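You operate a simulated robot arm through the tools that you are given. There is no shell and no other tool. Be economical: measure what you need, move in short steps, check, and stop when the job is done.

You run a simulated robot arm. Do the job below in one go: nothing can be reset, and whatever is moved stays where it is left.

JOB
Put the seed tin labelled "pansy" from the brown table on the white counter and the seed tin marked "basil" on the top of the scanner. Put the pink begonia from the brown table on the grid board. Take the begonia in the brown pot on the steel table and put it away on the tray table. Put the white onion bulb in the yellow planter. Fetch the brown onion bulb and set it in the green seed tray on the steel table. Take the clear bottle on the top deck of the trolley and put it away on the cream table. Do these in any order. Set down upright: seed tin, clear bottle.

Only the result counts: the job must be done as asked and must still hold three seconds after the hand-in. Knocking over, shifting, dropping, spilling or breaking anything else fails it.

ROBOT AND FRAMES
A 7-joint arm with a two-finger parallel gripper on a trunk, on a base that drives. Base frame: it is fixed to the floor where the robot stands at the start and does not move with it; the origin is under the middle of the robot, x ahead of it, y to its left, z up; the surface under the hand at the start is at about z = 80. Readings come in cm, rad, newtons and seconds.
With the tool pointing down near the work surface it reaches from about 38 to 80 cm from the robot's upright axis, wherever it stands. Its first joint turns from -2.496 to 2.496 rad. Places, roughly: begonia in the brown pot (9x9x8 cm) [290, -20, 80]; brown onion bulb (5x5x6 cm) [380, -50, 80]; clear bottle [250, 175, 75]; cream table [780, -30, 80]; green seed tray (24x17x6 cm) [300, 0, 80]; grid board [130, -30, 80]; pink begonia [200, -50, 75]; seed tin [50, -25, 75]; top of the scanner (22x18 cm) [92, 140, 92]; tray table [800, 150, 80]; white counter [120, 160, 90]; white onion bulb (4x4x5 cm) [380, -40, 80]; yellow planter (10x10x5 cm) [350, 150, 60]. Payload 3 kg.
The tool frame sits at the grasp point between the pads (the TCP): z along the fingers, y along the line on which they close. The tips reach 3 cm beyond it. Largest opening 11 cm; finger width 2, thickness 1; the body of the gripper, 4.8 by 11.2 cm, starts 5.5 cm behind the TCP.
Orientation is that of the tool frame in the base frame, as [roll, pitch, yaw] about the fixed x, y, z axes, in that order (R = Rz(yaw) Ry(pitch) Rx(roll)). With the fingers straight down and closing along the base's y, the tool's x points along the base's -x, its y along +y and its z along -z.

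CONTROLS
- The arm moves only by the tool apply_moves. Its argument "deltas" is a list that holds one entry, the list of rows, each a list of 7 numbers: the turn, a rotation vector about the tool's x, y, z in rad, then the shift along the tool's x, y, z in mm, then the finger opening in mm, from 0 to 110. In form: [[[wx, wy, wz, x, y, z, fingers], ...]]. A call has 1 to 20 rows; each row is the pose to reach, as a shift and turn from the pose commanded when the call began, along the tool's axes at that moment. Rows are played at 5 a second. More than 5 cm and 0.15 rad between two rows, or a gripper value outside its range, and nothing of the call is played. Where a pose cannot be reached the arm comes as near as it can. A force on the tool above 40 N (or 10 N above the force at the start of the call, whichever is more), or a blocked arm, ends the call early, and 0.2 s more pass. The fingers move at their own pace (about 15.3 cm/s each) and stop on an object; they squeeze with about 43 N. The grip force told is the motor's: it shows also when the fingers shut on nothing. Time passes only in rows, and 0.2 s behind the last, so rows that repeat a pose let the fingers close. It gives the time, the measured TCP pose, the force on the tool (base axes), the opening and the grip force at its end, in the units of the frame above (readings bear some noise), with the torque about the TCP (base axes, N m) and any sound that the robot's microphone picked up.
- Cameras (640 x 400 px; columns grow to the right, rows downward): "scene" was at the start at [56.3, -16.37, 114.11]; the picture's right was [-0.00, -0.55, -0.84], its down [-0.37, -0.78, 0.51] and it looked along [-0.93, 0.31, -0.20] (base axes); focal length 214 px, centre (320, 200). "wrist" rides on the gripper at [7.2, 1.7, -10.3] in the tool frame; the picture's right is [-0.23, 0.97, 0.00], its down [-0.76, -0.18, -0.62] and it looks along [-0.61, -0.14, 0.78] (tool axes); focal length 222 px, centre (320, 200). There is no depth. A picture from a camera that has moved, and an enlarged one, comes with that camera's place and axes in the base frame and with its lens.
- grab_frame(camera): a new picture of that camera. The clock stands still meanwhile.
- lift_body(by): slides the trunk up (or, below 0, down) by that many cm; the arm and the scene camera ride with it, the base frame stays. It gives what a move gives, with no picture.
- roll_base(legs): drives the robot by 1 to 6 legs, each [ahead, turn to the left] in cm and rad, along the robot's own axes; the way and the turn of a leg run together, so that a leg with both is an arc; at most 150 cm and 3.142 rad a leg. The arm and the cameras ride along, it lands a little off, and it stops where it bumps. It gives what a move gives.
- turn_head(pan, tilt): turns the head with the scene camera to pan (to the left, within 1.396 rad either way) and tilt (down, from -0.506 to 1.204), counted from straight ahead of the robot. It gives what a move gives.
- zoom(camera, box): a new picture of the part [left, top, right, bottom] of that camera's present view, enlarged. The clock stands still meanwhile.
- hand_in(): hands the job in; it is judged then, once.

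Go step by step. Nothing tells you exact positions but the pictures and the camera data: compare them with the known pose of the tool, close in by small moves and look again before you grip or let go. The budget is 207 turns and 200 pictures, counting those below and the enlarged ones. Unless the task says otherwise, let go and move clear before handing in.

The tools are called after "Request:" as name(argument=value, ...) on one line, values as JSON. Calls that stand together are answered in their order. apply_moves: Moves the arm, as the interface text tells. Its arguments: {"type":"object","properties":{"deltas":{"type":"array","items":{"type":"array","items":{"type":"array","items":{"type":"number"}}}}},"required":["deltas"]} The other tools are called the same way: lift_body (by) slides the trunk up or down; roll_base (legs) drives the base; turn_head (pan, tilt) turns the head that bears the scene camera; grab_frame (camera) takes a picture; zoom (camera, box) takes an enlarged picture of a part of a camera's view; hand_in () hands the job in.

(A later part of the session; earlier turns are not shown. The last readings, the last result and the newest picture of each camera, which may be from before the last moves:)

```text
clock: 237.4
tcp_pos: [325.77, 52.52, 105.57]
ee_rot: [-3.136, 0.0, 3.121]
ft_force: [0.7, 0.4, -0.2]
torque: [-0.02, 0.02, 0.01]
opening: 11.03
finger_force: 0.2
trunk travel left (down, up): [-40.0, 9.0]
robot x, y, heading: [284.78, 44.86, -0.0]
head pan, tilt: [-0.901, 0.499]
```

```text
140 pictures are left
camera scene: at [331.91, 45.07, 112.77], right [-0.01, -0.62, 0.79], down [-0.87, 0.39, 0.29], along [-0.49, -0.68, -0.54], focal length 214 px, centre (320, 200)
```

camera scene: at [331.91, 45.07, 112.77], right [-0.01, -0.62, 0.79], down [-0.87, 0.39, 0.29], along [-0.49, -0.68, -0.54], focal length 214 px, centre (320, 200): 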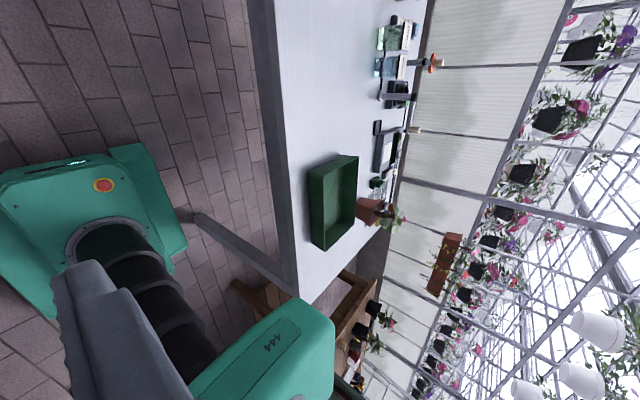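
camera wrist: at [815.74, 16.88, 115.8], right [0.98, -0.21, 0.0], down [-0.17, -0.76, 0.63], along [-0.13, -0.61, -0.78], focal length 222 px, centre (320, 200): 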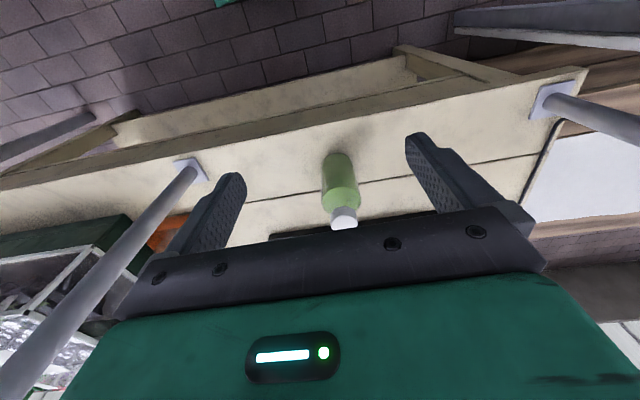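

I swing the arm round to the right over the steel table's near end.

Request:
apply_moves(deltas=[[[0, 0, 0.11, -9, -45, 0, 110], [0, 0, 0.22, -11, -91, 0, 110], [0, 0, 0.33, -7, -136, 0, 110], [0, 0, 0.44, 1, -181, 0, 110], [0, 0, 0.55, 15, -224, 0, 110], [0, 0, 0.66, 33, -267, 0, 110], [0, 0, 0.77, 55, -306, 0, 110], [0, 0, 0.88, 82, -343, 0, 110], [0, 0, 0.99, 113, -377, 0, 110], [0, 0, 1.1, 147, -407, 0, 110], [0, 0, 1.21, 183, -434, 0, 110], [0, 0, 1.32, 224, -456, 0, 110], [0, 0, 1.43, 266, -474, 0, 110], [0, 0, 1.54, 309, -486, 0, 110], [0, 0, 1.54, 316, -530, 0, 110], [0, 0, 1.54, 320, -576, 0, 110], [0, 0, 1.54, 324, -620, 0, 110], [0, 0, 1.54, 324, -620, 0, 110]]])

Request:
turn_head(pan=0, tilt=0)

Request:
grab_frame(camera="scene")

Request:
grab_frame(camera="wrist")

```text
clock: 241.2
tcp_pos: [292.1, -8.61, 105.87]
ee_rot: [3.138, 0.006, 1.582]
ft_force: [-0.6, -0.1, -0.3]
torque: [0.01, 0.0, 0.02]
opening: 11.0
finger_force: 0.1
trunk travel left (down, up): [-40.0, 9.0]
robot x, y, heading: [285.57, 45.75, 0.003]
head pan, tilt: [-0.901, 0.499]
```

```text
clock: 242.4
tcp_pos: [292.2, -8.75, 105.85]
ee_rot: [3.139, 0.005, 1.582]
ft_force: [-0.3, -0.5, -0.1]
torque: [0.02, 0.02, -0.04]
opening: 10.98
finger_force: 0.0
trunk travel left (down, up): [-40.0, 9.0]
robot x, y, heading: [284.93, 45.62, -0.0]
head pan, tilt: [0.0, 0.0]
```

```text
139 pictures are left
camera scene: at [292.25, -19.79, 109.63], right [-1.0, -0.01, 0.0], down [-0.01, 1.0, -0.01], along [0.0, -0.01, -1.0], focal length 214 px, centre (320, 200)
```

scene: 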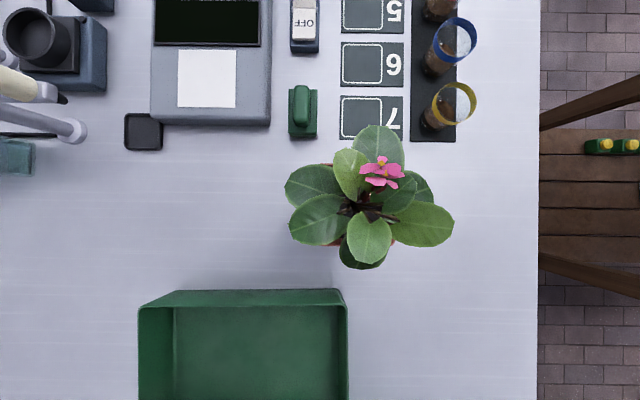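

```text
138 pictures are left
camera wrist: at [293.86, -1.38, 116.17], right [0.98, -0.22, 0.0], down [-0.17, -0.76, 0.63], along [-0.13, -0.61, -0.78], focal length 222 px, centre (320, 200)
```

wrist: 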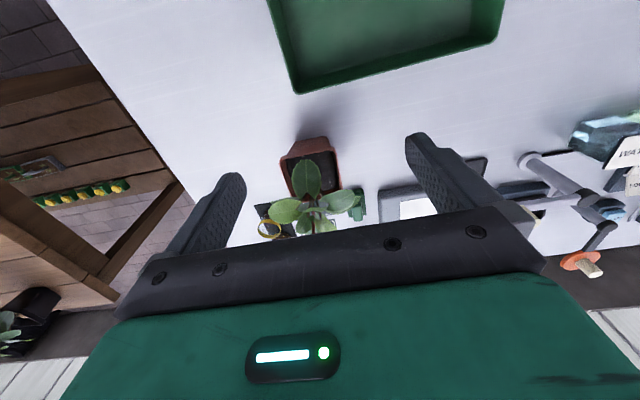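

The begonia's leaves overhang its pot. I zoom in on it to judge the pot's rim and leaf heights.

Request:
zoom(camera="wrist", box=[230, 110, 400, 240])

Request:
turn_head(pan=0, tilt=0.6)

Request:
grab_frame(camera="scene")

```text
3.08 times, centred on (315, 175) of wrist
camera zoom: at [293.86, -1.38, 116.17], right [0.98, -0.22, 0.0], down [-0.17, -0.76, 0.63], along [-0.13, -0.61, -0.78], focal length 684 px, centre (335, 277)
```

zoom: 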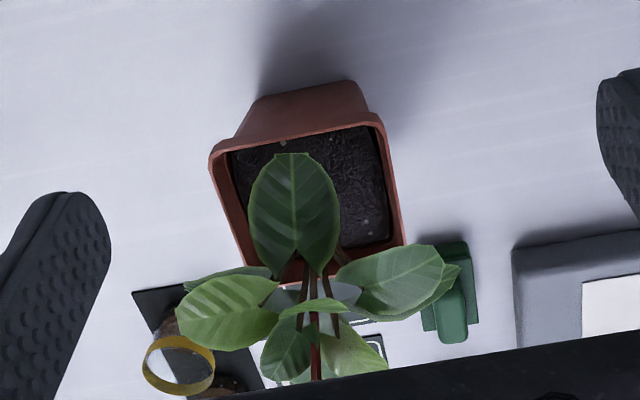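

```text
clock: 243.4
tcp_pos: [292.14, -8.62, 105.92]
ee_rot: [3.139, 0.008, 1.581]
ft_force: [0.6, 0.2, -0.1]
torque: [-0.04, -0.03, -0.02]
opening: 11.01
finger_force: 0.1
trunk travel left (down, up): [-40.0, 9.0]
robot x, y, heading: [284.96, 45.49, 0.002]
head pan, tilt: [0.0, 0.6]
```

```text
136 pictures are left
camera scene: at [292.21, -14.27, 109.75], right [-1.0, -0.01, 0.0], down [-0.01, 0.83, 0.56], along [0.0, 0.56, -0.83], focal length 214 px, centre (320, 200)
```

scene: 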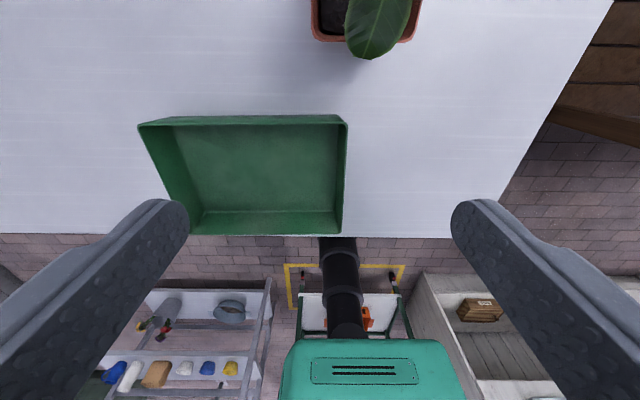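

The pot's rim is about 8.5 cm wide, centred near (289, -19), with leaves up to z≈98, so a straight-down grip would crush the plant. I'll grip it from the front with the hand tilted nearly level; that needs the hand flipped 180° first so the wrist camera ends up on top.

Request:
turn_head(pan=0.99, tilt=1.2)

Request:
apply_moves(deltas=[[[0, 0, -0.145, 20, 0, -10, 110], [0, 0, -0.29, 40, 0, -20, 110], [0, 0, -0.435, 60, 0, -30, 110], [0, 0, -0.58, 70, 0, -40, 110], [0, 0, -0.725, 70, 0, -50, 110], [0, 0, -0.87, 70, 0, -60, 110], [0, 0, -1.015, 70, 0, -70, 110], [0, 0, -1.16, 70, 0, -80, 110], [0, 0, -1.305, 70, 0, -90, 110], [0, 0, -1.45, 70, 0, -100, 110], [0, 0, -1.571, 70, 0, -100, 110]]])

```text
clock: 244.6
tcp_pos: [292.24, -8.52, 105.73]
ee_rot: [3.139, 0.004, 1.58]
ft_force: [0.0, 0.2, 0.3]
torque: [-0.04, 0.01, 0.0]
opening: 10.99
finger_force: 0.1
trunk travel left (down, up): [-40.0, 9.0]
robot x, y, heading: [285.02, 45.57, 0.005]
head pan, tilt: [0.99, 1.201]
```

```text
clock: 247.0
tcp_pos: [292.01, -1.79, 115.9]
ee_rot: [-3.135, 0.002, -3.13]
ft_force: [-0.6, -0.3, -0.7]
torque: [0.01, -0.01, 0.03]
opening: 11.01
finger_force: 0.0
trunk travel left (down, up): [-40.0, 9.0]
robot x, y, heading: [284.93, 45.64, 0.002]
head pan, tilt: [0.99, 1.201]
```

Request:
apply_moves(deltas=[[[0, 0, -0.145, 0, 0, 0, 110], [0, 0, -0.29, 0, 0, 0, 110], [0, 0, -0.435, 0, 0, 0, 110], [0, 0, -0.58, 0, 0, 0, 110], [0, 0, -0.725, 0, 0, 0, 110], [0, 0, -0.87, 0, 0, 0, 110], [0, 0, -1.015, 0, 0, 0, 110], [0, 0, -1.16, 0, 0, 0, 110], [0, 0, -1.305, 0, 0, 0, 110], [0, 0, -1.45, 0, 0, 0, 110], [0, 0, -1.58, 0, 0, 0, 110], [0, 0, -1.58, 0, 0, 0, 110]]])

Request:
grab_frame(camera="wrist")

```text
clock: 249.6
tcp_pos: [292.01, -1.66, 115.96]
ee_rot: [-3.14, -0.004, -1.55]
ft_force: [0.6, 0.5, -0.4]
torque: [0.0, 0.02, -0.03]
opening: 11.02
finger_force: 0.1
trunk travel left (down, up): [-40.0, 9.0]
robot x, y, heading: [285.15, 45.32, 0.005]
head pan, tilt: [0.99, 1.201]
```

```text
135 pictures are left
camera wrist: at [290.42, -9.1, 126.37], right [-0.98, 0.21, 0.0], down [0.16, 0.77, 0.62], along [0.13, 0.61, -0.79], focal length 222 px, centre (320, 200)
```

wrist: 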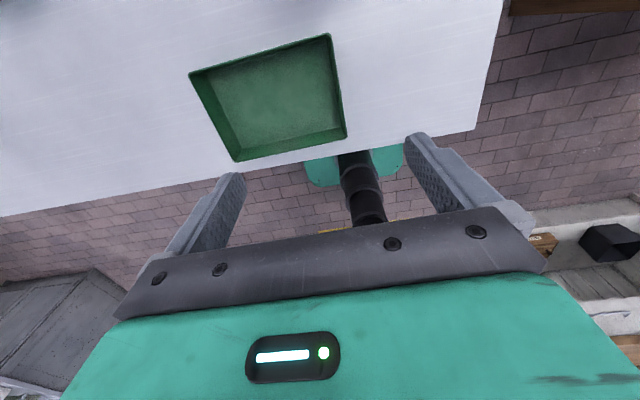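

The flip worked. Now I pitch the hand up to 25° below level, staying high.

Request:
apply_moves(deltas=[[[0, 0.142, 0, 4, 4, 0, 110], [0, 0.284, 0, 8, 8, 0, 110], [0, 0.426, 0, 12, 12, 0, 110], [0, 0.568, 0, 16, 16, 10, 110], [0, 0.71, 0, 20, 20, 20, 110], [0, 0.852, 0, 24, 24, 30, 110], [0, 0.994, 0, 28, 28, 40, 110], [0, 1.134, 0, 31, 30, 50, 110], [0, 1.134, 0, 31, 30, 60, 110], [0, 1.134, 0, 31, 30, 60, 110]]])

Request:
grab_frame(camera="wrist")

```text
clock: 251.8
tcp_pos: [289.03, -12.88, 112.51]
ee_rot: [-3.137, -1.139, -1.554]
ft_force: [-0.7, -0.1, -0.2]
torque: [0.0, -0.01, 0.0]
opening: 11.01
finger_force: 0.0
out of reach, approached as far as the arm can: row 6, 7, 8, 9, 10
trunk travel left (down, up): [-40.0, 9.0]
robot x, y, heading: [285.02, 45.69, 0.008]
head pan, tilt: [0.99, 1.201]
```

```text
134 pictures are left
camera wrist: at [287.24, -6.52, 123.45], right [-0.98, 0.08, -0.21], down [0.16, 0.89, -0.43], along [0.15, -0.45, -0.88], focal length 222 px, centre (320, 200)
```

wrist: 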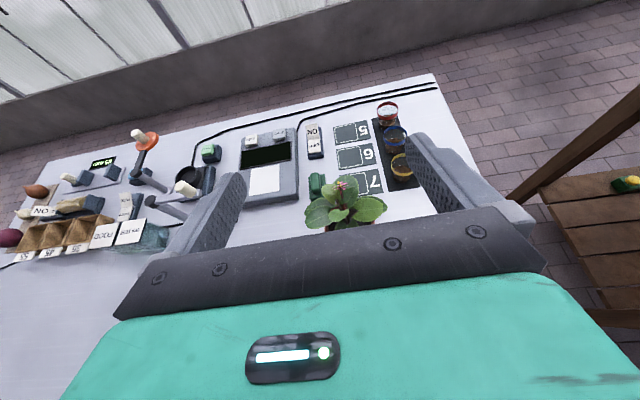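

With this tilt the arm cannot come nearer than about 58 cm, so I need the base a little further from the table to have an approach run. I shift the base about 7 cm away.

Request:
roll_base(legs=[[0, 0.12], [55, 0], [0, -0.125], [-55, 0]])

```text
clock: 258.9
tcp_pos: [287.95, -6.09, 112.51]
ee_rot: [-3.136, -1.138, -1.565]
ft_force: [-0.1, -0.2, -0.6]
torque: [-0.01, -0.02, -0.01]
opening: 11.0
finger_force: 0.1
trunk travel left (down, up): [-40.0, 9.0]
robot x, y, heading: [284.41, 52.53, -0.004]
head pan, tilt: [0.99, 1.201]
```

Request:
apply_moves(deltas=[[[0, 0, 0, -30, 0, 14, 110], [0, 0, 0, -60, 0, 28, 110], [0, 0, 0, -91, 0, 42, 110], [0, 0, 0, -91, 0, 42, 110]]])

Request:
grab_frame(camera="wrist")

```text
clock: 259.9
tcp_pos: [288.06, -7.03, 102.52]
ee_rot: [-3.137, -1.136, -1.565]
ft_force: [0.6, -0.3, 0.3]
torque: [0.0, -0.01, -0.02]
opening: 11.01
finger_force: 0.0
out of reach, approached as far as the arm can: row 1, 2, 3, 4
trunk travel left (down, up): [-40.0, 9.0]
robot x, y, heading: [284.62, 52.26, 0.002]
head pan, tilt: [0.99, 1.201]
```

```text
133 pictures are left
camera wrist: at [286.35, -0.8, 113.51], right [-0.97, 0.08, -0.21], down [0.17, 0.89, -0.43], along [0.15, -0.45, -0.88], focal length 222 px, centre (320, 200)
```

wrist: 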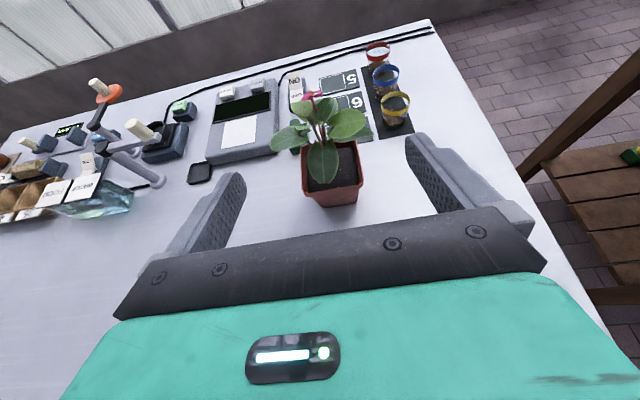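

The pot's rim sits at about x 285–293, centre x≈289. I lower to z≈92 in front of it and look again.

Request:
apply_moves(deltas=[[[0, 0, 0, -30, -3, 19, 110], [0, 0, 0, -60, -6, 39, 110], [0, 0, 0, -89, -9, 58, 110], [0, 0, 0, -89, -9, 58, 110]]])

Request:
grab_frame(camera="wrist")

```text
clock: 260.9
tcp_pos: [289.17, -8.7, 92.08]
ee_rot: [-3.134, -1.137, -1.565]
ft_force: [-0.2, 0.1, 0.5]
torque: [-0.01, 0.02, 0.03]
opening: 11.0
finger_force: 0.0
trunk travel left (down, up): [-40.0, 9.0]
robot x, y, heading: [284.42, 52.41, -0.002]
head pan, tilt: [0.99, 1.201]
```

```text
132 pictures are left
camera wrist: at [287.38, -2.4, 103.01], right [-0.97, 0.08, -0.21], down [0.17, 0.89, -0.43], along [0.15, -0.45, -0.88], focal length 222 px, centre (320, 200)
```

wrist: 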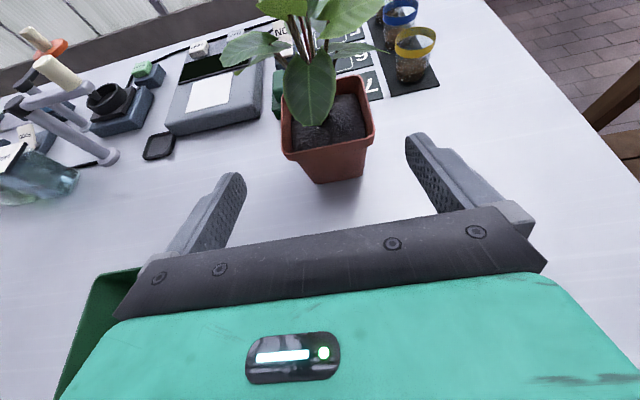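

Well centred. I slide the fingers in around the pot, below its rim, and check before closing.

Request:
apply_moves(deltas=[[[0, 0, 0, -4, 3, 25, 110], [0, 0, 0, -8, 3, 50, 110], [0, 0, 0, -12, 3, 77, 110], [0, 0, 0, -15, 3, 101, 110], [0, 0, 0, -15, 3, 101, 110]]])

Request:
grab_frame(camera="wrist")

```text
clock: 261.9
tcp_pos: [288.79, -16.74, 87.25]
ee_rot: [-3.136, -1.147, -1.565]
ft_force: [0.1, 1.3, 1.3]
torque: [0.01, 0.02, -0.04]
opening: 11.01
finger_force: 0.1
trunk travel left (down, up): [-40.0, 9.0]
robot x, y, heading: [284.51, 52.07, -0.01]
head pan, tilt: [0.99, 1.201]
stopped in row 5: the force on the tool passed its limit at 53 N (the readings are from after the stop); the commanded pose is now the measured one
```

```text
131 pictures are left
camera wrist: at [287.09, -10.37, 98.17], right [-0.97, 0.08, -0.21], down [0.17, 0.88, -0.44], along [0.15, -0.46, -0.87], focal length 222 px, centre (320, 200)
```

wrist: 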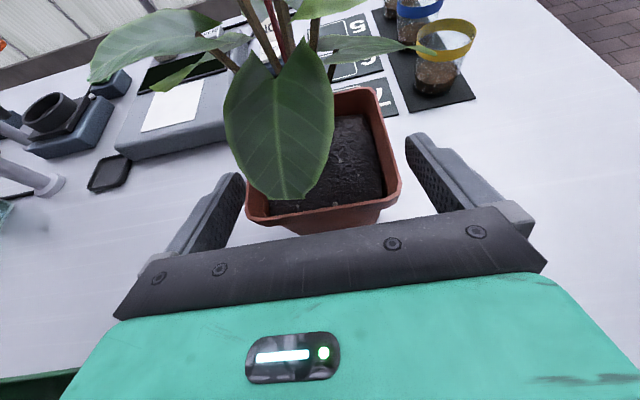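

Something on the hand's underside touched lightly (probably the tray's rim), but the fingers are already around the front half of the pot and it is centred. I close here.

Request:
apply_moves(deltas=[[[0, 0, 0, 0, 0, 0, 100], [0, 0, 0, 0, 0, 0, 92], [0, 0, 0, 0, 0, 0, 84], [0, 0, 0, 0, 0, 0, 74], [0, 0, 0, 0, 0, 0, 64], [0, 0, 0, 0, 0, 0, 60], [0, 0, 0, 0, 0, 0, 60]]])

Request:
grab_frame(camera="wrist")

```text
clock: 263.5
tcp_pos: [288.75, -16.77, 87.21]
ee_rot: [-3.134, -1.145, -1.567]
ft_force: [-0.1, 0.6, 0.9]
torque: [-0.02, -0.05, -0.07]
opening: 8.46
finger_force: 43.1
trunk travel left (down, up): [-40.0, 9.0]
robot x, y, heading: [284.3, 52.43, -0.007]
head pan, tilt: [0.99, 1.201]
```

```text
130 pictures are left
camera wrist: at [287.04, -10.42, 98.15], right [-0.97, 0.09, -0.21], down [0.17, 0.88, -0.44], along [0.15, -0.46, -0.88], focal length 222 px, centre (320, 200)
```

wrist: 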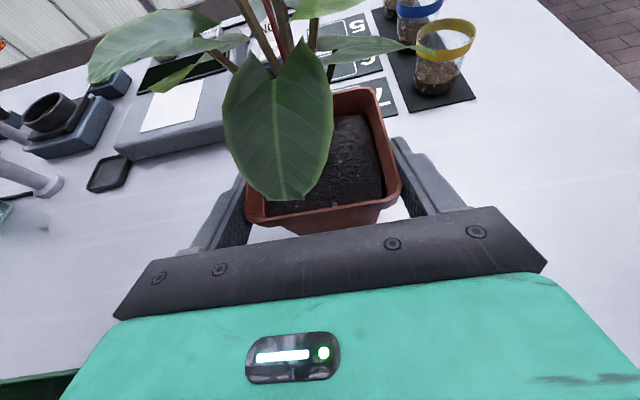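

The pot's rim is gripped (8.5 cm). I lift slowly and check that it hangs level.

Request:
apply_moves(deltas=[[[0, 0, 0, 5, 0, -2, 60], [0, 0, 0, 14, 0, -6, 60], [0, 0, 0, 27, 0, -13, 60], [0, 0, 0, 45, 0, -21, 60], [0, 0, 0, 68, 0, -32, 60], [0, 0, 0, 91, 0, -42, 60], [0, 0, 0, 91, 0, -42, 60]]])

Request:
grab_frame(camera="wrist")

```text
clock: 265.1
tcp_pos: [288.85, -16.68, 97.28]
ee_rot: [-3.135, -1.144, -1.567]
ft_force: [0.5, 0.4, -2.8]
torque: [0.05, 0.03, 0.0]
opening: 8.47
finger_force: 43.2
trunk travel left (down, up): [-40.0, 9.0]
robot x, y, heading: [284.83, 52.05, -0.008]
head pan, tilt: [0.99, 1.201]
```

```text
129 pictures are left
camera wrist: at [286.97, -10.31, 108.25], right [-0.97, 0.08, -0.21], down [0.17, 0.88, -0.44], along [0.15, -0.46, -0.88], focal length 222 px, centre (320, 200)
```

wrist: 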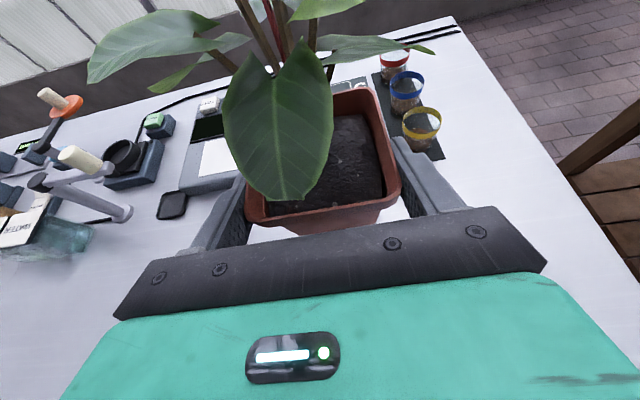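

The pot hangs level. I raise it and swing it on an arc toward the front, keeping the same reach.

Request:
apply_moves(deltas=[[[0, 0, 0, 34, 0, -15, 60], [0, 0, 0, 68, 0, -31, 60], [0, 0, 0, 102, 0, -47, 60], [0, 0, 0, 137, 0, -62, 60], [0.062, 0, -0.028, 134, -47, -67, 60], [0.124, 0, -0.056, 132, -93, -73, 60], [0.186, 0, -0.084, 127, -139, -83, 60], [0.248, 0, -0.113, 121, -183, -96, 60], [0.309, 0, -0.141, 114, -227, -111, 60], [0.371, 0, -0.169, 106, -270, -128, 60], [0.433, 0, -0.197, 97, -311, -149, 60], [0.495, 0, -0.225, 86, -350, -172, 60], [0.557, 0, -0.253, 75, -388, -198, 60], [0.619, 0, -0.282, 62, -424, -226, 60], [0.681, 0, -0.31, 48, -457, -256, 60], [0.743, 0, -0.338, 34, -488, -288, 60], [0.743, 0, -0.338, 34, -488, -288, 60]]])

Request:
turn_head(pan=-1.2, tilt=0.8)

Request:
grab_frame(camera="scene")

```text
clock: 268.7
tcp_pos: [337.6, 8.85, 112.32]
ee_rot: [-3.14, -1.146, -0.747]
ft_force: [0.4, -0.3, -2.7]
torque: [0.07, 0.05, 0.02]
opening: 8.44
finger_force: 42.8
trunk travel left (down, up): [-40.0, 9.0]
robot x, y, heading: [284.29, 52.05, -0.004]
head pan, tilt: [0.99, 1.201]
```

```text
clock: 270.8
tcp_pos: [337.68, 8.86, 112.29]
ee_rot: [-3.14, -1.146, -0.746]
ft_force: [-0.1, 0.1, -2.0]
torque: [0.07, 0.06, 0.0]
opening: 8.47
finger_force: 42.5
trunk travel left (down, up): [-40.0, 9.0]
robot x, y, heading: [284.58, 51.75, -0.002]
head pan, tilt: [-1.201, 0.799]
```

```text
128 pictures are left
camera scene: at [334.67, 21.49, 112.74], right [-0.38, 0.84, 0.38], down [-0.42, -0.53, 0.74], along [0.83, 0.12, 0.55], focal length 214 px, centre (320, 200)
```

scene: 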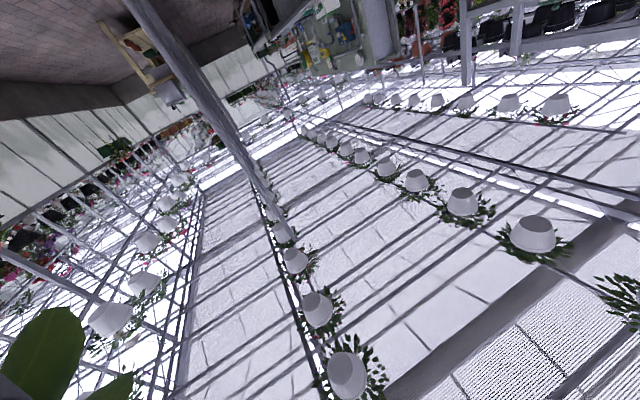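

Request:
turn_head(pan=1.39, tilt=-0.5)

Request:
grab_frame(camera="scene")

```text
clock: 273.1
tcp_pos: [337.53, 8.8, 112.34]
ee_rot: [-3.141, -1.146, -0.749]
ft_force: [0.0, -0.7, -2.6]
torque: [0.05, 0.08, -0.01]
opening: 8.45
finger_force: 42.9
trunk travel left (down, up): [-40.0, 9.0]
robot x, y, heading: [284.49, 52.09, -0.005]
head pan, tilt: [1.389, -0.499]
```

```text
127 pictures are left
camera scene: at [320.56, 15.31, 103.22], right [0.78, -0.47, -0.4], down [0.0, -0.64, 0.76], along [-0.62, -0.6, -0.5], focal length 214 px, centre (320, 200)
```

scene: 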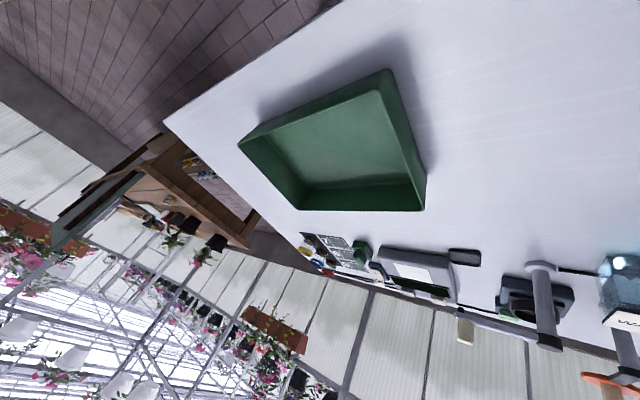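

The green tray has not moved relative to the table. I park the head and finish the swing to straight ahead.

Request:
turn_head(pan=0.99, tilt=1.2)

Request:
apply_moves(deltas=[[[0.064, 0, -0.029, -3, -47, -7, 60], [0.127, 0, -0.058, -8, -93, -19, 60], [0.191, 0, -0.087, -14, -138, -32, 60], [0.255, 0, -0.116, -22, -181, -48, 60], [0.318, 0, -0.145, -31, -223, -67, 60], [0.382, 0, -0.174, -41, -263, -89, 60], [0.446, 0, -0.203, -51, -302, -113, 60], [0.51, 0, -0.232, -63, -337, -138, 60], [0.573, 0, -0.261, -76, -371, -167, 60], [0.637, 0, -0.29, -89, -402, -197, 60], [0.637, 0, -0.29, -89, -402, -197, 60]]])

Request:
grab_frame(camera="wrist")

```text
clock: 274.8
tcp_pos: [337.55, 8.95, 112.34]
ee_rot: [-3.14, -1.146, -0.746]
ft_force: [-0.5, -0.8, -2.8]
torque: [0.04, 0.03, 0.02]
opening: 8.46
finger_force: 43.1
trunk travel left (down, up): [-40.0, 9.0]
robot x, y, heading: [284.67, 52.14, -0.001]
head pan, tilt: [0.99, 1.201]
```

```text
clock: 277.2
tcp_pos: [348.75, 52.71, 112.33]
ee_rot: [3.138, -1.147, -0.042]
ft_force: [-0.2, 0.4, -2.5]
torque: [0.0, 0.07, 0.04]
opening: 8.43
finger_force: 43.5
trunk travel left (down, up): [-40.0, 9.0]
robot x, y, heading: [284.56, 52.02, -0.005]
head pan, tilt: [0.99, 1.201]
```

```text
126 pictures are left
camera wrist: at [342.18, 51.34, 123.31], right [-0.14, -0.97, -0.21], down [-0.87, 0.22, -0.44], along [0.47, 0.12, -0.88], focal length 222 px, centre (320, 200)
```

wrist: 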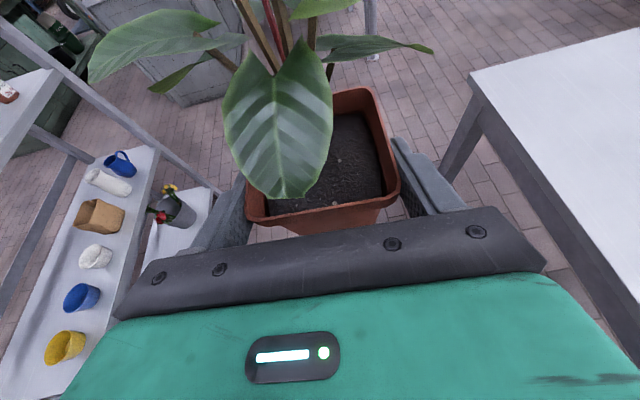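

All looks good and the corridor ahead is clear. I drive straight along y≈55.

Request:
roll_base(legs=[[0, 0.015], [150, 0], [150, 0]])

Request:
grab_frame(camera="wrist")

```text
clock: 292.0
tcp_pos: [646.88, 67.56, 112.27]
ee_rot: [3.138, -1.147, 0.001]
ft_force: [-0.6, 0.0, -2.3]
torque: [0.0, 0.08, -0.01]
opening: 8.43
finger_force: 42.9
trunk travel left (down, up): [-40.0, 9.0]
robot x, y, heading: [582.83, 64.74, 0.036]
head pan, tilt: [0.99, 1.201]
```

```text
125 pictures are left
camera wrist: at [640.43, 65.95, 123.32], right [-0.1, -0.97, -0.21], down [-0.88, 0.18, -0.44], along [0.46, 0.14, -0.88], focal length 222 px, centre (320, 200)
```

wrist: 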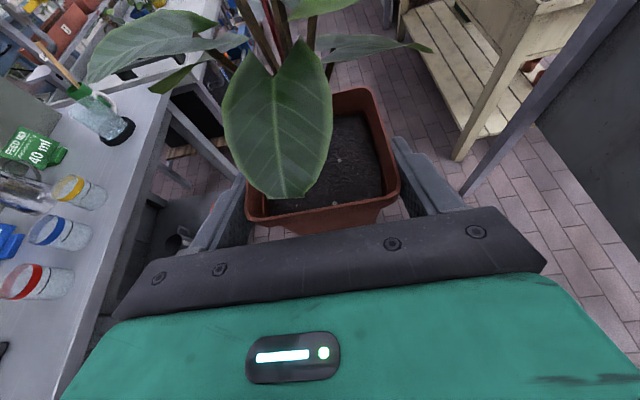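

Request:
roll_base(legs=[[0, -0.105], [110, 0], [105, 0], [0, 0.07]])

Request:
grab_frame(camera="wrist")

Request:
turn_head(pan=-1.39, tilt=-0.4)

Request:
grab_frame(camera="scene")

```text
clock: 303.5
tcp_pos: [860.28, 56.54, 112.6]
ee_rot: [3.138, -1.147, -0.021]
ft_force: [-0.1, -0.4, -3.0]
torque: [0.01, 0.04, 0.01]
opening: 8.45
finger_force: 43.1
trunk travel left (down, up): [-40.0, 9.0]
robot x, y, heading: [796.42, 54.82, 0.018]
head pan, tilt: [0.99, 1.201]
```

```text
124 pictures are left
camera wrist: at [853.83, 55.07, 123.36], right [-0.12, -0.97, -0.21], down [-0.88, 0.2, -0.44], along [0.47, 0.13, -0.88], focal length 222 px, centre (320, 200)
```

wrist: 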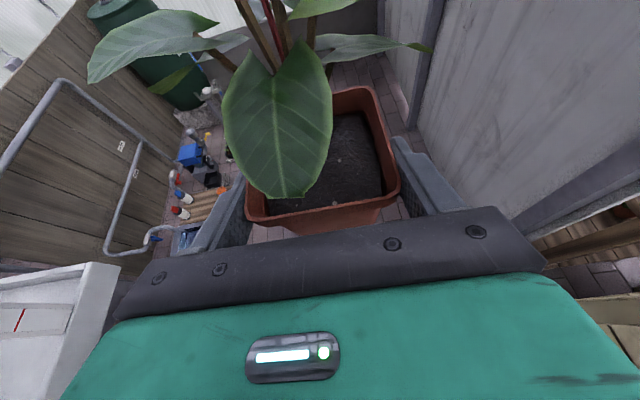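

```text
clock: 305.7
tcp_pos: [860.3, 56.6, 112.54]
ee_rot: [3.136, -1.147, -0.021]
ft_force: [0.5, 0.5, -2.7]
torque: [0.01, 0.07, -0.02]
opening: 8.44
finger_force: 42.3
trunk travel left (down, up): [-40.0, 9.0]
robot x, y, heading: [796.24, 54.59, 0.015]
head pan, tilt: [-1.389, -0.4]
```

```text
123 pictures are left
camera scene: at [843.85, 64.05, 104.0], right [-0.89, 0.2, 0.41], down [0.45, 0.37, 0.81], along [0.01, 0.91, -0.42], focal length 214 px, centre (320, 200)
```

scene: 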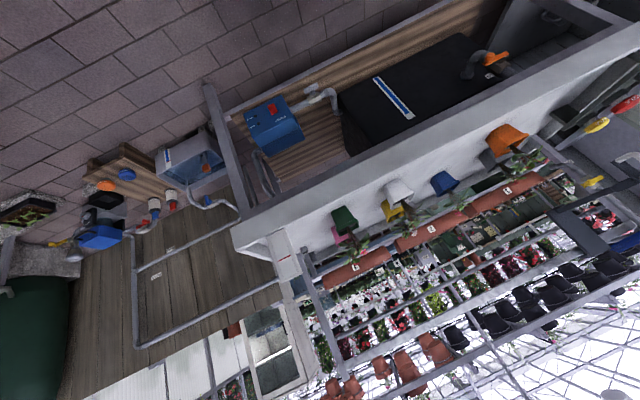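

The tray table's front strip (y≈108–128) is free, pots stand further back. I park the head and turn the base left so the pot comes over the strip.

Request:
turn_head(pan=0.99, tilt=1.2)

Request:
roll_base(legs=[[0, 1.555]])

Request:
grab_frame(camera="wrist")

```text
clock: 307.9
tcp_pos: [860.37, 56.68, 112.41]
ee_rot: [3.137, -1.144, -0.023]
ft_force: [0.3, -0.8, -3.3]
torque: [-0.02, 0.1, -0.01]
opening: 8.43
finger_force: 43.4
trunk travel left (down, up): [-40.0, 9.0]
robot x, y, heading: [795.97, 54.44, 0.021]
head pan, tilt: [0.99, 1.201]
```

```text
clock: 312.4
tcp_pos: [793.54, 118.68, 112.57]
ee_rot: [-3.141, -1.145, 1.553]
ft_force: [-1.9, -0.6, -2.6]
torque: [-0.05, 0.0, -0.14]
opening: 8.39
finger_force: 42.9
trunk travel left (down, up): [-40.0, 9.0]
robot x, y, heading: [802.54, 54.81, 1.57]
head pan, tilt: [0.99, 1.201]
stopped in leg 1: the robot was blocked; the commanded pose is now the measured one
```

```text
122 pictures are left
camera wrist: at [795.07, 112.27, 123.46], right [0.97, -0.11, -0.21], down [-0.19, -0.88, -0.44], along [-0.13, 0.46, -0.88], focal length 222 px, centre (320, 200)
```

wrist: 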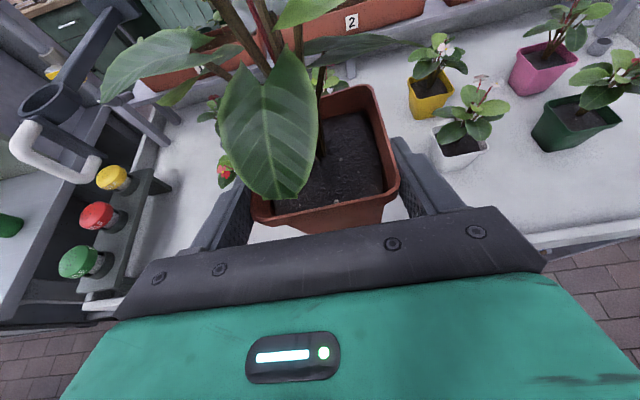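

The turn ended with a block message; the hand is at (793.5, 118.7). I check what lies below and around the pot before lowering.

Request:
turn_head(pan=0.5, tilt=-0.5)

Request:
grab_frame(camera="scene")

Request:
turn_head(pan=-0.7, tilt=-0.5)

Request:
grab_frame(camera="scene")

```text
clock: 314.1
tcp_pos: [793.75, 118.72, 112.62]
ee_rot: [-3.141, -1.148, 1.55]
ft_force: [-0.5, -0.5, -3.1]
torque: [-0.07, 0.0, 0.01]
opening: 8.42
finger_force: 43.3
trunk travel left (down, up): [-40.0, 9.0]
robot x, y, heading: [802.36, 54.58, 1.566]
head pan, tilt: [0.499, -0.499]
```

```text
121 pictures are left
camera scene: at [796.64, 105.87, 101.59], right [-0.87, 0.45, -0.2], down [0.24, 0.74, 0.63], along [0.43, 0.5, -0.75], focal length 214 px, centre (320, 200)
```

scene: 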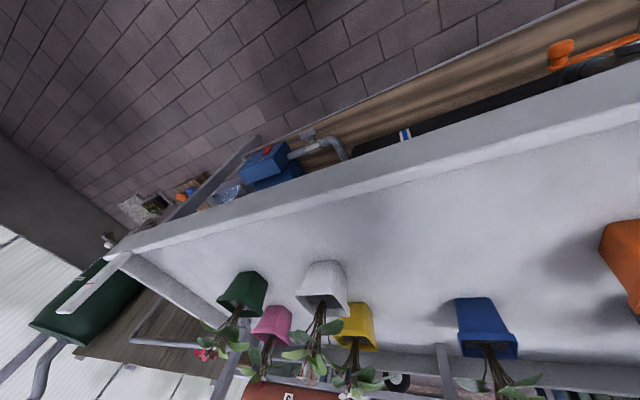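

```text
clock: 315.6
tcp_pos: [793.76, 118.8, 112.62]
ee_rot: [-3.141, -1.146, 1.55]
ft_force: [0.4, 0.2, -3.4]
torque: [-0.08, 0.0, 0.0]
opening: 8.43
finger_force: 42.8
trunk travel left (down, up): [-40.0, 9.0]
robot x, y, heading: [802.2, 55.06, 1.568]
head pan, tilt: [-0.7, -0.499]
```

```text
120 pictures are left
camera scene: at [789.1, 105.33, 101.9], right [-0.78, -0.57, 0.27], down [-0.29, 0.7, 0.65], along [-0.56, 0.43, -0.71], focal length 214 px, centre (320, 200)
```

scene: 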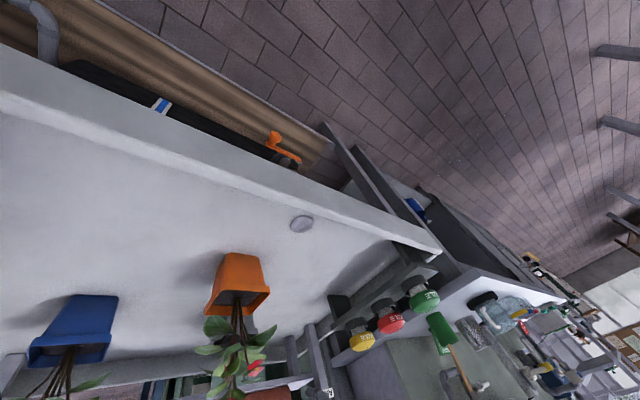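

The table's front edge is at y≈117.5, with the orange pot at (777, 133), blue at (794, 147), white at (816, 134). I'll put the pot's centre at about (795, 128). Head parked; extend, then lower most of the way.

Request:
turn_head(pan=0.99, tilt=1.2)

Request:
apply_moves(deltas=[[[0, 0, 0, 10, 4, 21, 60], [0, 0, 0, 20, 7, 43, 60], [0, 0, 0, 29, 10, 64, 60], [0, 0, 0, -8, 10, 81, 60], [0, 0, 0, -45, 10, 98, 60], [0, 0, 0, -82, 10, 115, 60], [0, 0, 0, -120, 10, 132, 60], [0, 0, 0, -158, 10, 149, 60], [0, 0, 0, -158, 10, 149, 60]]])

Request:
grab_frame(camera="wrist")

```text
clock: 317.3
tcp_pos: [793.71, 118.7, 112.62]
ee_rot: [-3.141, -1.145, 1.551]
ft_force: [0.6, 0.0, -3.2]
torque: [-0.06, -0.03, -0.04]
opening: 8.4
finger_force: 43.1
trunk travel left (down, up): [-40.0, 9.0]
robot x, y, heading: [802.49, 54.99, 1.567]
head pan, tilt: [0.99, 1.201]
```

```text
clock: 319.3
tcp_pos: [794.84, 125.8, 92.03]
ee_rot: [-3.14, -1.146, 1.55]
ft_force: [0.3, -0.4, -2.2]
torque: [-0.07, -0.02, 0.01]
opening: 8.42
finger_force: 42.9
trunk travel left (down, up): [-40.0, 9.0]
robot x, y, heading: [802.37, 54.28, 1.576]
head pan, tilt: [0.99, 1.201]
```

```text
119 pictures are left
camera wrist: at [796.47, 119.25, 102.98], right [0.97, -0.11, -0.21], down [-0.2, -0.88, -0.44], along [-0.13, 0.47, -0.88], focal length 222 px, centre (320, 200)
```

wrist: 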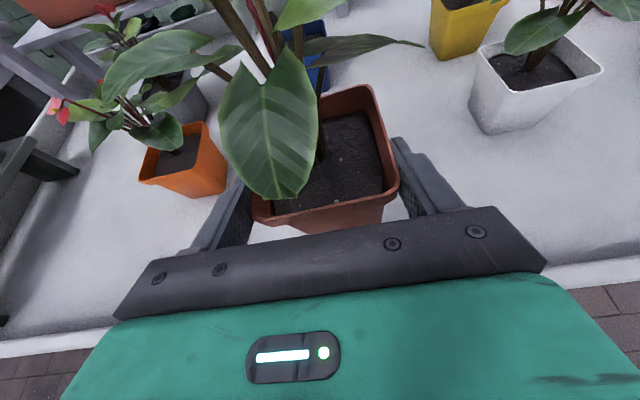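

Clear. I lower in small steps to contact.

Request:
apply_moves(deltas=[[[0, 0, 0, -14, 0, 6, 60], [0, 0, 0, -27, 0, 12, 60], [0, 0, 0, -36, 0, 17, 60], [0, 0, 0, -41, 0, 19, 60], [0, 0, 0, -45, 0, 21, 60], [0, 0, 0, -48, 0, 22, 60], [0, 0, 0, -48, 0, 22, 60]]])

Request:
grab_frame(camera="wrist")

```text
clock: 320.9
tcp_pos: [794.81, 125.86, 86.71]
ee_rot: [-3.141, -1.146, 1.549]
ft_force: [0.4, -0.5, -2.8]
torque: [-0.06, -0.01, 0.0]
opening: 8.42
finger_force: 43.1
trunk travel left (down, up): [-40.0, 9.0]
robot x, y, heading: [802.17, 54.68, 1.568]
head pan, tilt: [0.99, 1.201]
```

```text
118 pictures are left
camera wrist: at [796.54, 119.34, 97.68], right [0.97, -0.11, -0.21], down [-0.2, -0.88, -0.44], along [-0.13, 0.46, -0.88], focal length 222 px, centre (320, 200)
```

wrist: 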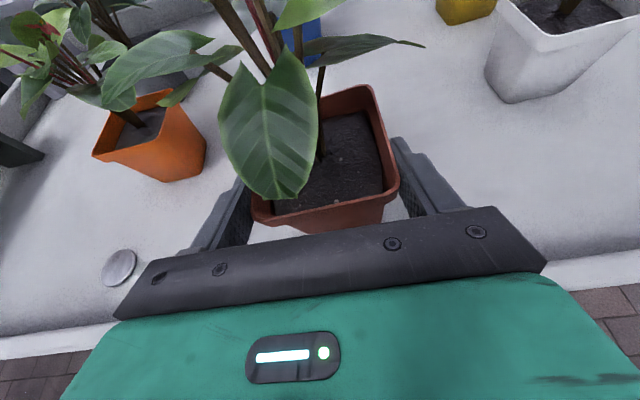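

No contact yet, so this surface lies lower. I continue in small steps.

Request:
apply_moves(deltas=[[[0, 0, 0, -4, 0, 2, 60], [0, 0, 0, -8, 0, 4, 60], [0, 0, 0, -12, 0, 5, 60], [0, 0, 0, -16, 0, 7, 60], [0, 0, 0, -19, 0, 9, 60], [0, 0, 0, -23, 0, 10, 60], [0, 0, 0, -23, 0, 10, 60]]])

```text
clock: 322.5
tcp_pos: [794.78, 125.85, 84.15]
ee_rot: [3.141, -1.147, 1.55]
ft_force: [0.2, 0.0, -2.5]
torque: [-0.06, 0.03, 0.02]
opening: 8.44
finger_force: 43.0
trunk travel left (down, up): [-40.0, 9.0]
robot x, y, heading: [802.61, 54.92, 1.572]
head pan, tilt: [0.99, 1.201]
```

Request:
zoom(camera="wrist", box=[120, 60, 520, 310])

Request:
apply_moves(deltas=[[[0, 0, 0, -4, 0, 2, 60], [0, 0, 0, -7, 0, 3, 60], [0, 0, 0, -10, 0, 4, 60], [0, 0, 0, -13, 0, 6, 60], [0, 0, 0, -16, 0, 7, 60], [0, 0, 0, -18, 0, 8, 60], [0, 0, 0, -18, 0, 8, 60]]])

Request:
grab_frame(camera="wrist")

```text
1.60 times, centred on (320, 185) of wrist
camera zoom: at [796.47, 119.24, 95.08], right [0.97, -0.11, -0.21], down [-0.2, -0.88, -0.44], along [-0.13, 0.47, -0.88], focal length 355 px, centre (320, 224)
```

zoom: 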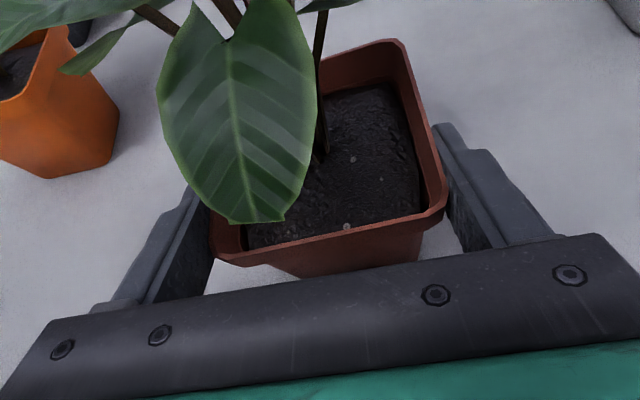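

```text
clock: 324.1
tcp_pos: [795.03, 125.74, 82.58]
ee_rot: [3.141, -1.15, 1.549]
ft_force: [8.6, -2.7, 34.2]
torque: [-0.24, 0.14, 0.02]
opening: 8.43
finger_force: 43.2
trunk travel left (down, up): [-40.0, 9.0]
robot x, y, heading: [802.45, 54.59, 1.572]
head pan, tilt: [0.99, 1.201]
```

```text
116 pictures are left
camera wrist: at [796.56, 119.12, 93.44], right [0.97, -0.11, -0.21], down [-0.2, -0.88, -0.44], along [-0.13, 0.47, -0.87], focal length 222 px, centre (320, 200)
```

wrist: 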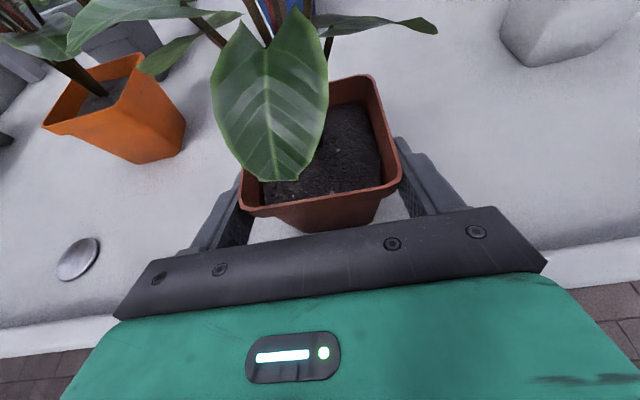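

The pot stands on the tray. I ease off, open, and withdraw straight back along the fingers.

Request:
apply_moves(deltas=[[[0, 0, 0, 3, 0, -1, 60], [0, 0, 0, 3, 0, -1, 85], [0, 0, 0, 3, 0, -1, 95], [0, 0, 0, 3, 0, -1, 110], [0, 0, 0, 3, 0, -1, 110], [0, 0, 0, 3, 0, -25, 110], [0, 0, 0, 3, 0, -55, 110], [0, 0, 0, 3, 0, -90, 110], [0, 0, 0, 30, 0, -110, 110], [0, 0, 0, 30, 0, -110, 110]]])

Request:
grab_frame(camera="wrist")

```text
clock: 326.3
tcp_pos: [794.8, 117.02, 89.45]
ee_rot: [-3.141, -1.146, 1.551]
ft_force: [0.3, -0.1, 0.6]
torque: [-0.02, -0.01, -0.01]
opening: 11.02
finger_force: 0.0
trunk travel left (down, up): [-40.0, 9.0]
robot x, y, heading: [802.46, 54.83, 1.57]
head pan, tilt: [0.99, 1.201]
```

```text
115 pictures are left
camera wrist: at [796.46, 110.4, 100.42], right [0.97, -0.11, -0.21], down [-0.2, -0.88, -0.44], along [-0.13, 0.47, -0.87], focal length 222 px, centre (320, 200)
```

wrist: 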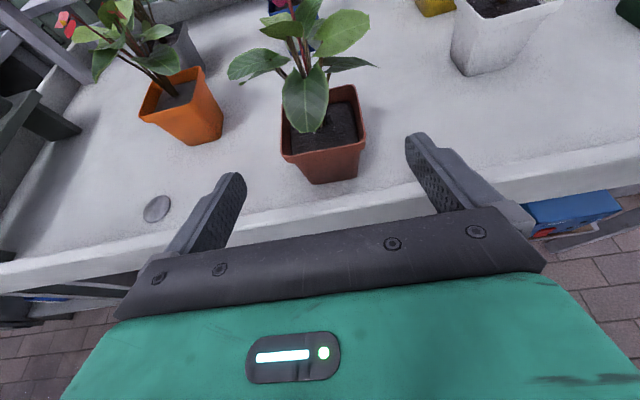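

The begonia stands on the tray table. I raise the hand, turn it back to straight down and draw it in for the drive back.

Request:
apply_moves(deltas=[[[0, 0, 0, 41, 0, -19, 110], [0, 0, 0, 82, 0, -37, 110], [0, 0, 0, 123, 0, -56, 110], [0, 0, 0, 164, 0, -75, 110], [0, 0, 0, 204, 0, -93, 110], [0, -0.143, 0, 197, 0, -109, 110], [0, -0.286, 0, 190, 0, -125, 110], [0, -0.43, 0, 182, 0, -141, 110], [0, -0.573, 0, 175, 0, -157, 110], [0, -0.716, 0, 168, 0, -173, 110], [0, -0.86, 0, 161, 0, -189, 110], [0, -1.0, 0, 153, 0, -205, 110], [0, -1.146, 0, 146, 0, -221, 110], [0, -1.146, 0, 146, 0, -221, 110]]])

Request:
roll_base(legs=[[0, 1.5]])

```text
clock: 329.3
tcp_pos: [794.35, 102.78, 112.05]
ee_rot: [-3.14, 0.003, 1.55]
ft_force: [-0.2, 0.1, -0.9]
torque: [0.05, 0.02, 0.0]
opening: 11.02
finger_force: 0.0
trunk travel left (down, up): [-40.0, 9.0]
robot x, y, heading: [802.18, 54.77, 1.574]
head pan, tilt: [0.99, 1.201]
```

```text
clock: 333.9
tcp_pos: [753.75, 48.18, 112.08]
ee_rot: [3.14, -0.001, 3.084]
ft_force: [0.2, -1.5, -0.5]
torque: [0.13, 0.02, -0.01]
opening: 11.01
finger_force: 0.2
trunk travel left (down, up): [-40.0, 9.0]
robot x, y, heading: [802.61, 60.45, 3.093]
head pan, tilt: [0.99, 1.201]
stopped in leg 1: the robot was blocked; the commanded pose is now the measured one
```

The arm rides well; I drive back west along the corridor to the gap past the steel table.

Request:
roll_base(legs=[[0, 0.06], [150, 0], [150, 0], [50, 0]])

Request:
turn_head(pan=0.9, tilt=0.5)

Request:
grab_frame(camera="scene")

Request:
grab_frame(camera="wrist")

```text
clock: 351.4
tcp_pos: [403.99, 30.44, 112.06]
ee_rot: [-3.141, -0.001, -3.098]
ft_force: [0.0, -0.4, -0.3]
torque: [-0.01, 0.0, 0.01]
opening: 10.98
finger_force: 0.2
trunk travel left (down, up): [-40.0, 9.0]
robot x, y, heading: [451.16, 46.85, -3.091]
head pan, tilt: [0.99, 1.201]
```

```text
clock: 352.5
tcp_pos: [403.99, 30.51, 112.09]
ee_rot: [-3.141, -0.001, -3.096]
ft_force: [-0.1, 0.9, -0.2]
torque: [-0.01, 0.0, 0.02]
opening: 11.02
finger_force: 0.0
trunk travel left (down, up): [-40.0, 9.0]
robot x, y, heading: [451.06, 47.0, -3.093]
head pan, tilt: [0.901, 0.499]
```

```text
114 pictures are left
camera scene: at [409.99, 37.7, 119.22], right [0.03, -0.62, -0.78], down [-0.86, -0.41, 0.3], along [-0.51, 0.67, -0.55], focal length 214 px, centre (320, 200)
```

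scene: 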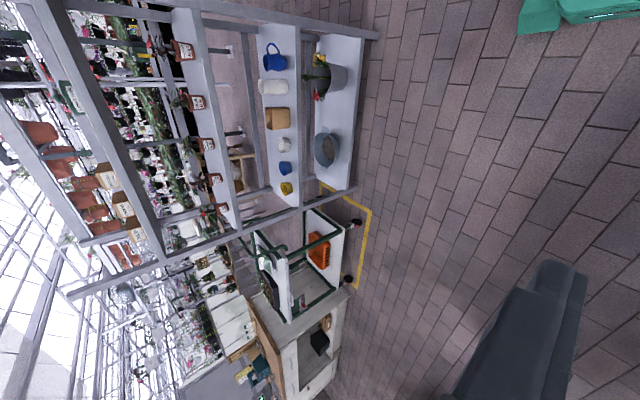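

```text
113 pictures are left
camera wrist: at [396.72, 31.79, 122.51], right [0.18, 0.98, 0.0], down [0.77, -0.14, 0.62], along [0.61, -0.11, -0.78], focal length 222 px, centre (320, 200)
```

wrist: 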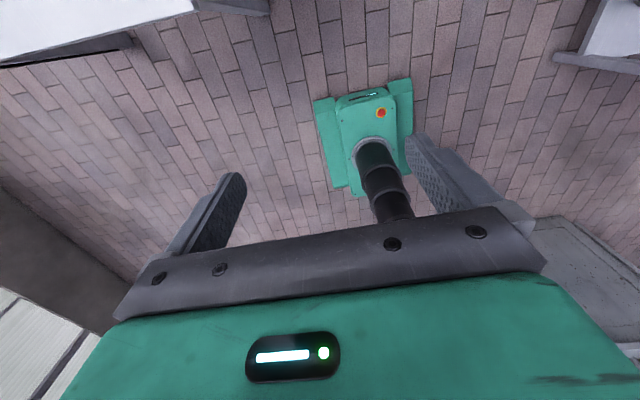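

The shelf with the yellow planter is visible opposite. I turn left in two steps to face -y and drive into the gap beside the steel table.

Request:
roll_base(legs=[[0, 0.76], [0, 0.76]])

Request:
turn_head(pan=-0.9, tilt=0.4)

Request:
grab_frame(camera="scene")

```text
clock: 357.4
tcp_pos: [465.83, -0.81, 112.18]
ee_rot: [3.139, -0.004, -1.576]
ft_force: [0.9, 0.4, -0.9]
torque: [-0.01, 0.17, -0.01]
opening: 11.0
finger_force: 0.2
trunk travel left (down, up): [-40.0, 9.0]
robot x, y, heading: [445.2, 47.13, -1.598]
head pan, tilt: [0.901, 0.499]
stopped in leg 2: the robot was blocked; the commanded pose is now the measured one
```

```text
clock: 359.2
tcp_pos: [465.51, -0.79, 112.17]
ee_rot: [3.14, -0.002, -1.578]
ft_force: [-0.4, 0.0, 0.0]
torque: [0.01, 0.0, -0.02]
opening: 11.01
finger_force: 0.0
trunk travel left (down, up): [-40.0, 9.0]
robot x, y, heading: [445.3, 47.53, -1.598]
head pan, tilt: [-0.901, 0.4]
```

```text
112 pictures are left
camera scene: at [472.76, 6.31, 119.19], right [0.62, 0.0, 0.78], down [-0.31, -0.92, 0.24], along [0.72, -0.39, -0.57], focal length 214 px, centre (320, 200)
```

scene: 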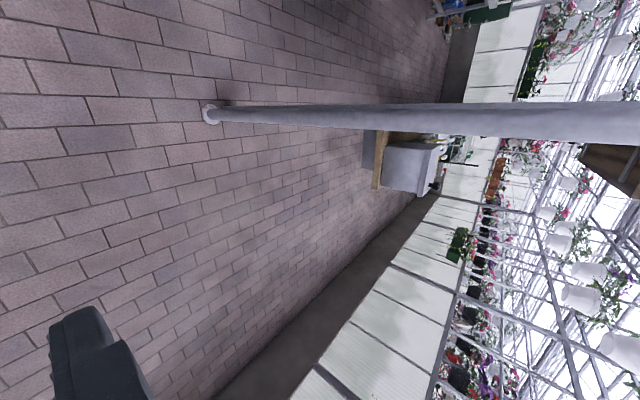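

There is a tall column at (531, 5), well clear. I drive ahead to y≈-45.

Request:
roll_base(legs=[[92, 0.02]])

Request:
turn_head(pan=1.2, tilt=0.4)

Request:
grab_frame(camera="scene")

```text
clock: 364.1
tcp_pos: [464.65, -93.97, 112.1]
ee_rot: [3.138, -0.001, -1.56]
ft_force: [0.3, -1.0, 0.1]
torque: [0.01, 0.01, 0.01]
opening: 11.01
finger_force: 0.0
trunk travel left (down, up): [-40.0, 9.0]
robot x, y, heading: [443.75, -46.54, -1.586]
head pan, tilt: [-0.901, 0.4]
```

```text
clock: 366.1
tcp_pos: [464.59, -93.91, 112.28]
ee_rot: [3.14, -0.001, -1.561]
ft_force: [0.1, 1.2, -0.1]
torque: [0.03, 0.03, -0.02]
opening: 10.98
finger_force: 0.0
trunk travel left (down, up): [-40.0, 9.0]
robot x, y, heading: [443.56, -46.32, -1.582]
head pan, tilt: [1.201, 0.4]
```

```text
111 pictures are left
camera scene: at [455.87, -86.95, 121.66], right [0.36, 0.0, -0.93], down [0.37, -0.92, 0.14], along [-0.85, -0.4, -0.33], focal length 214 px, centre (320, 200)
```

scene: 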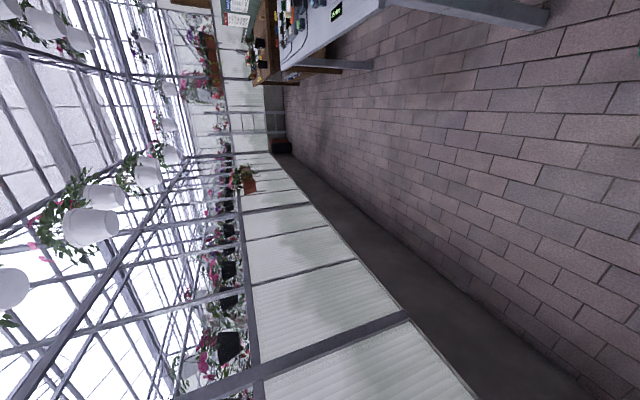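

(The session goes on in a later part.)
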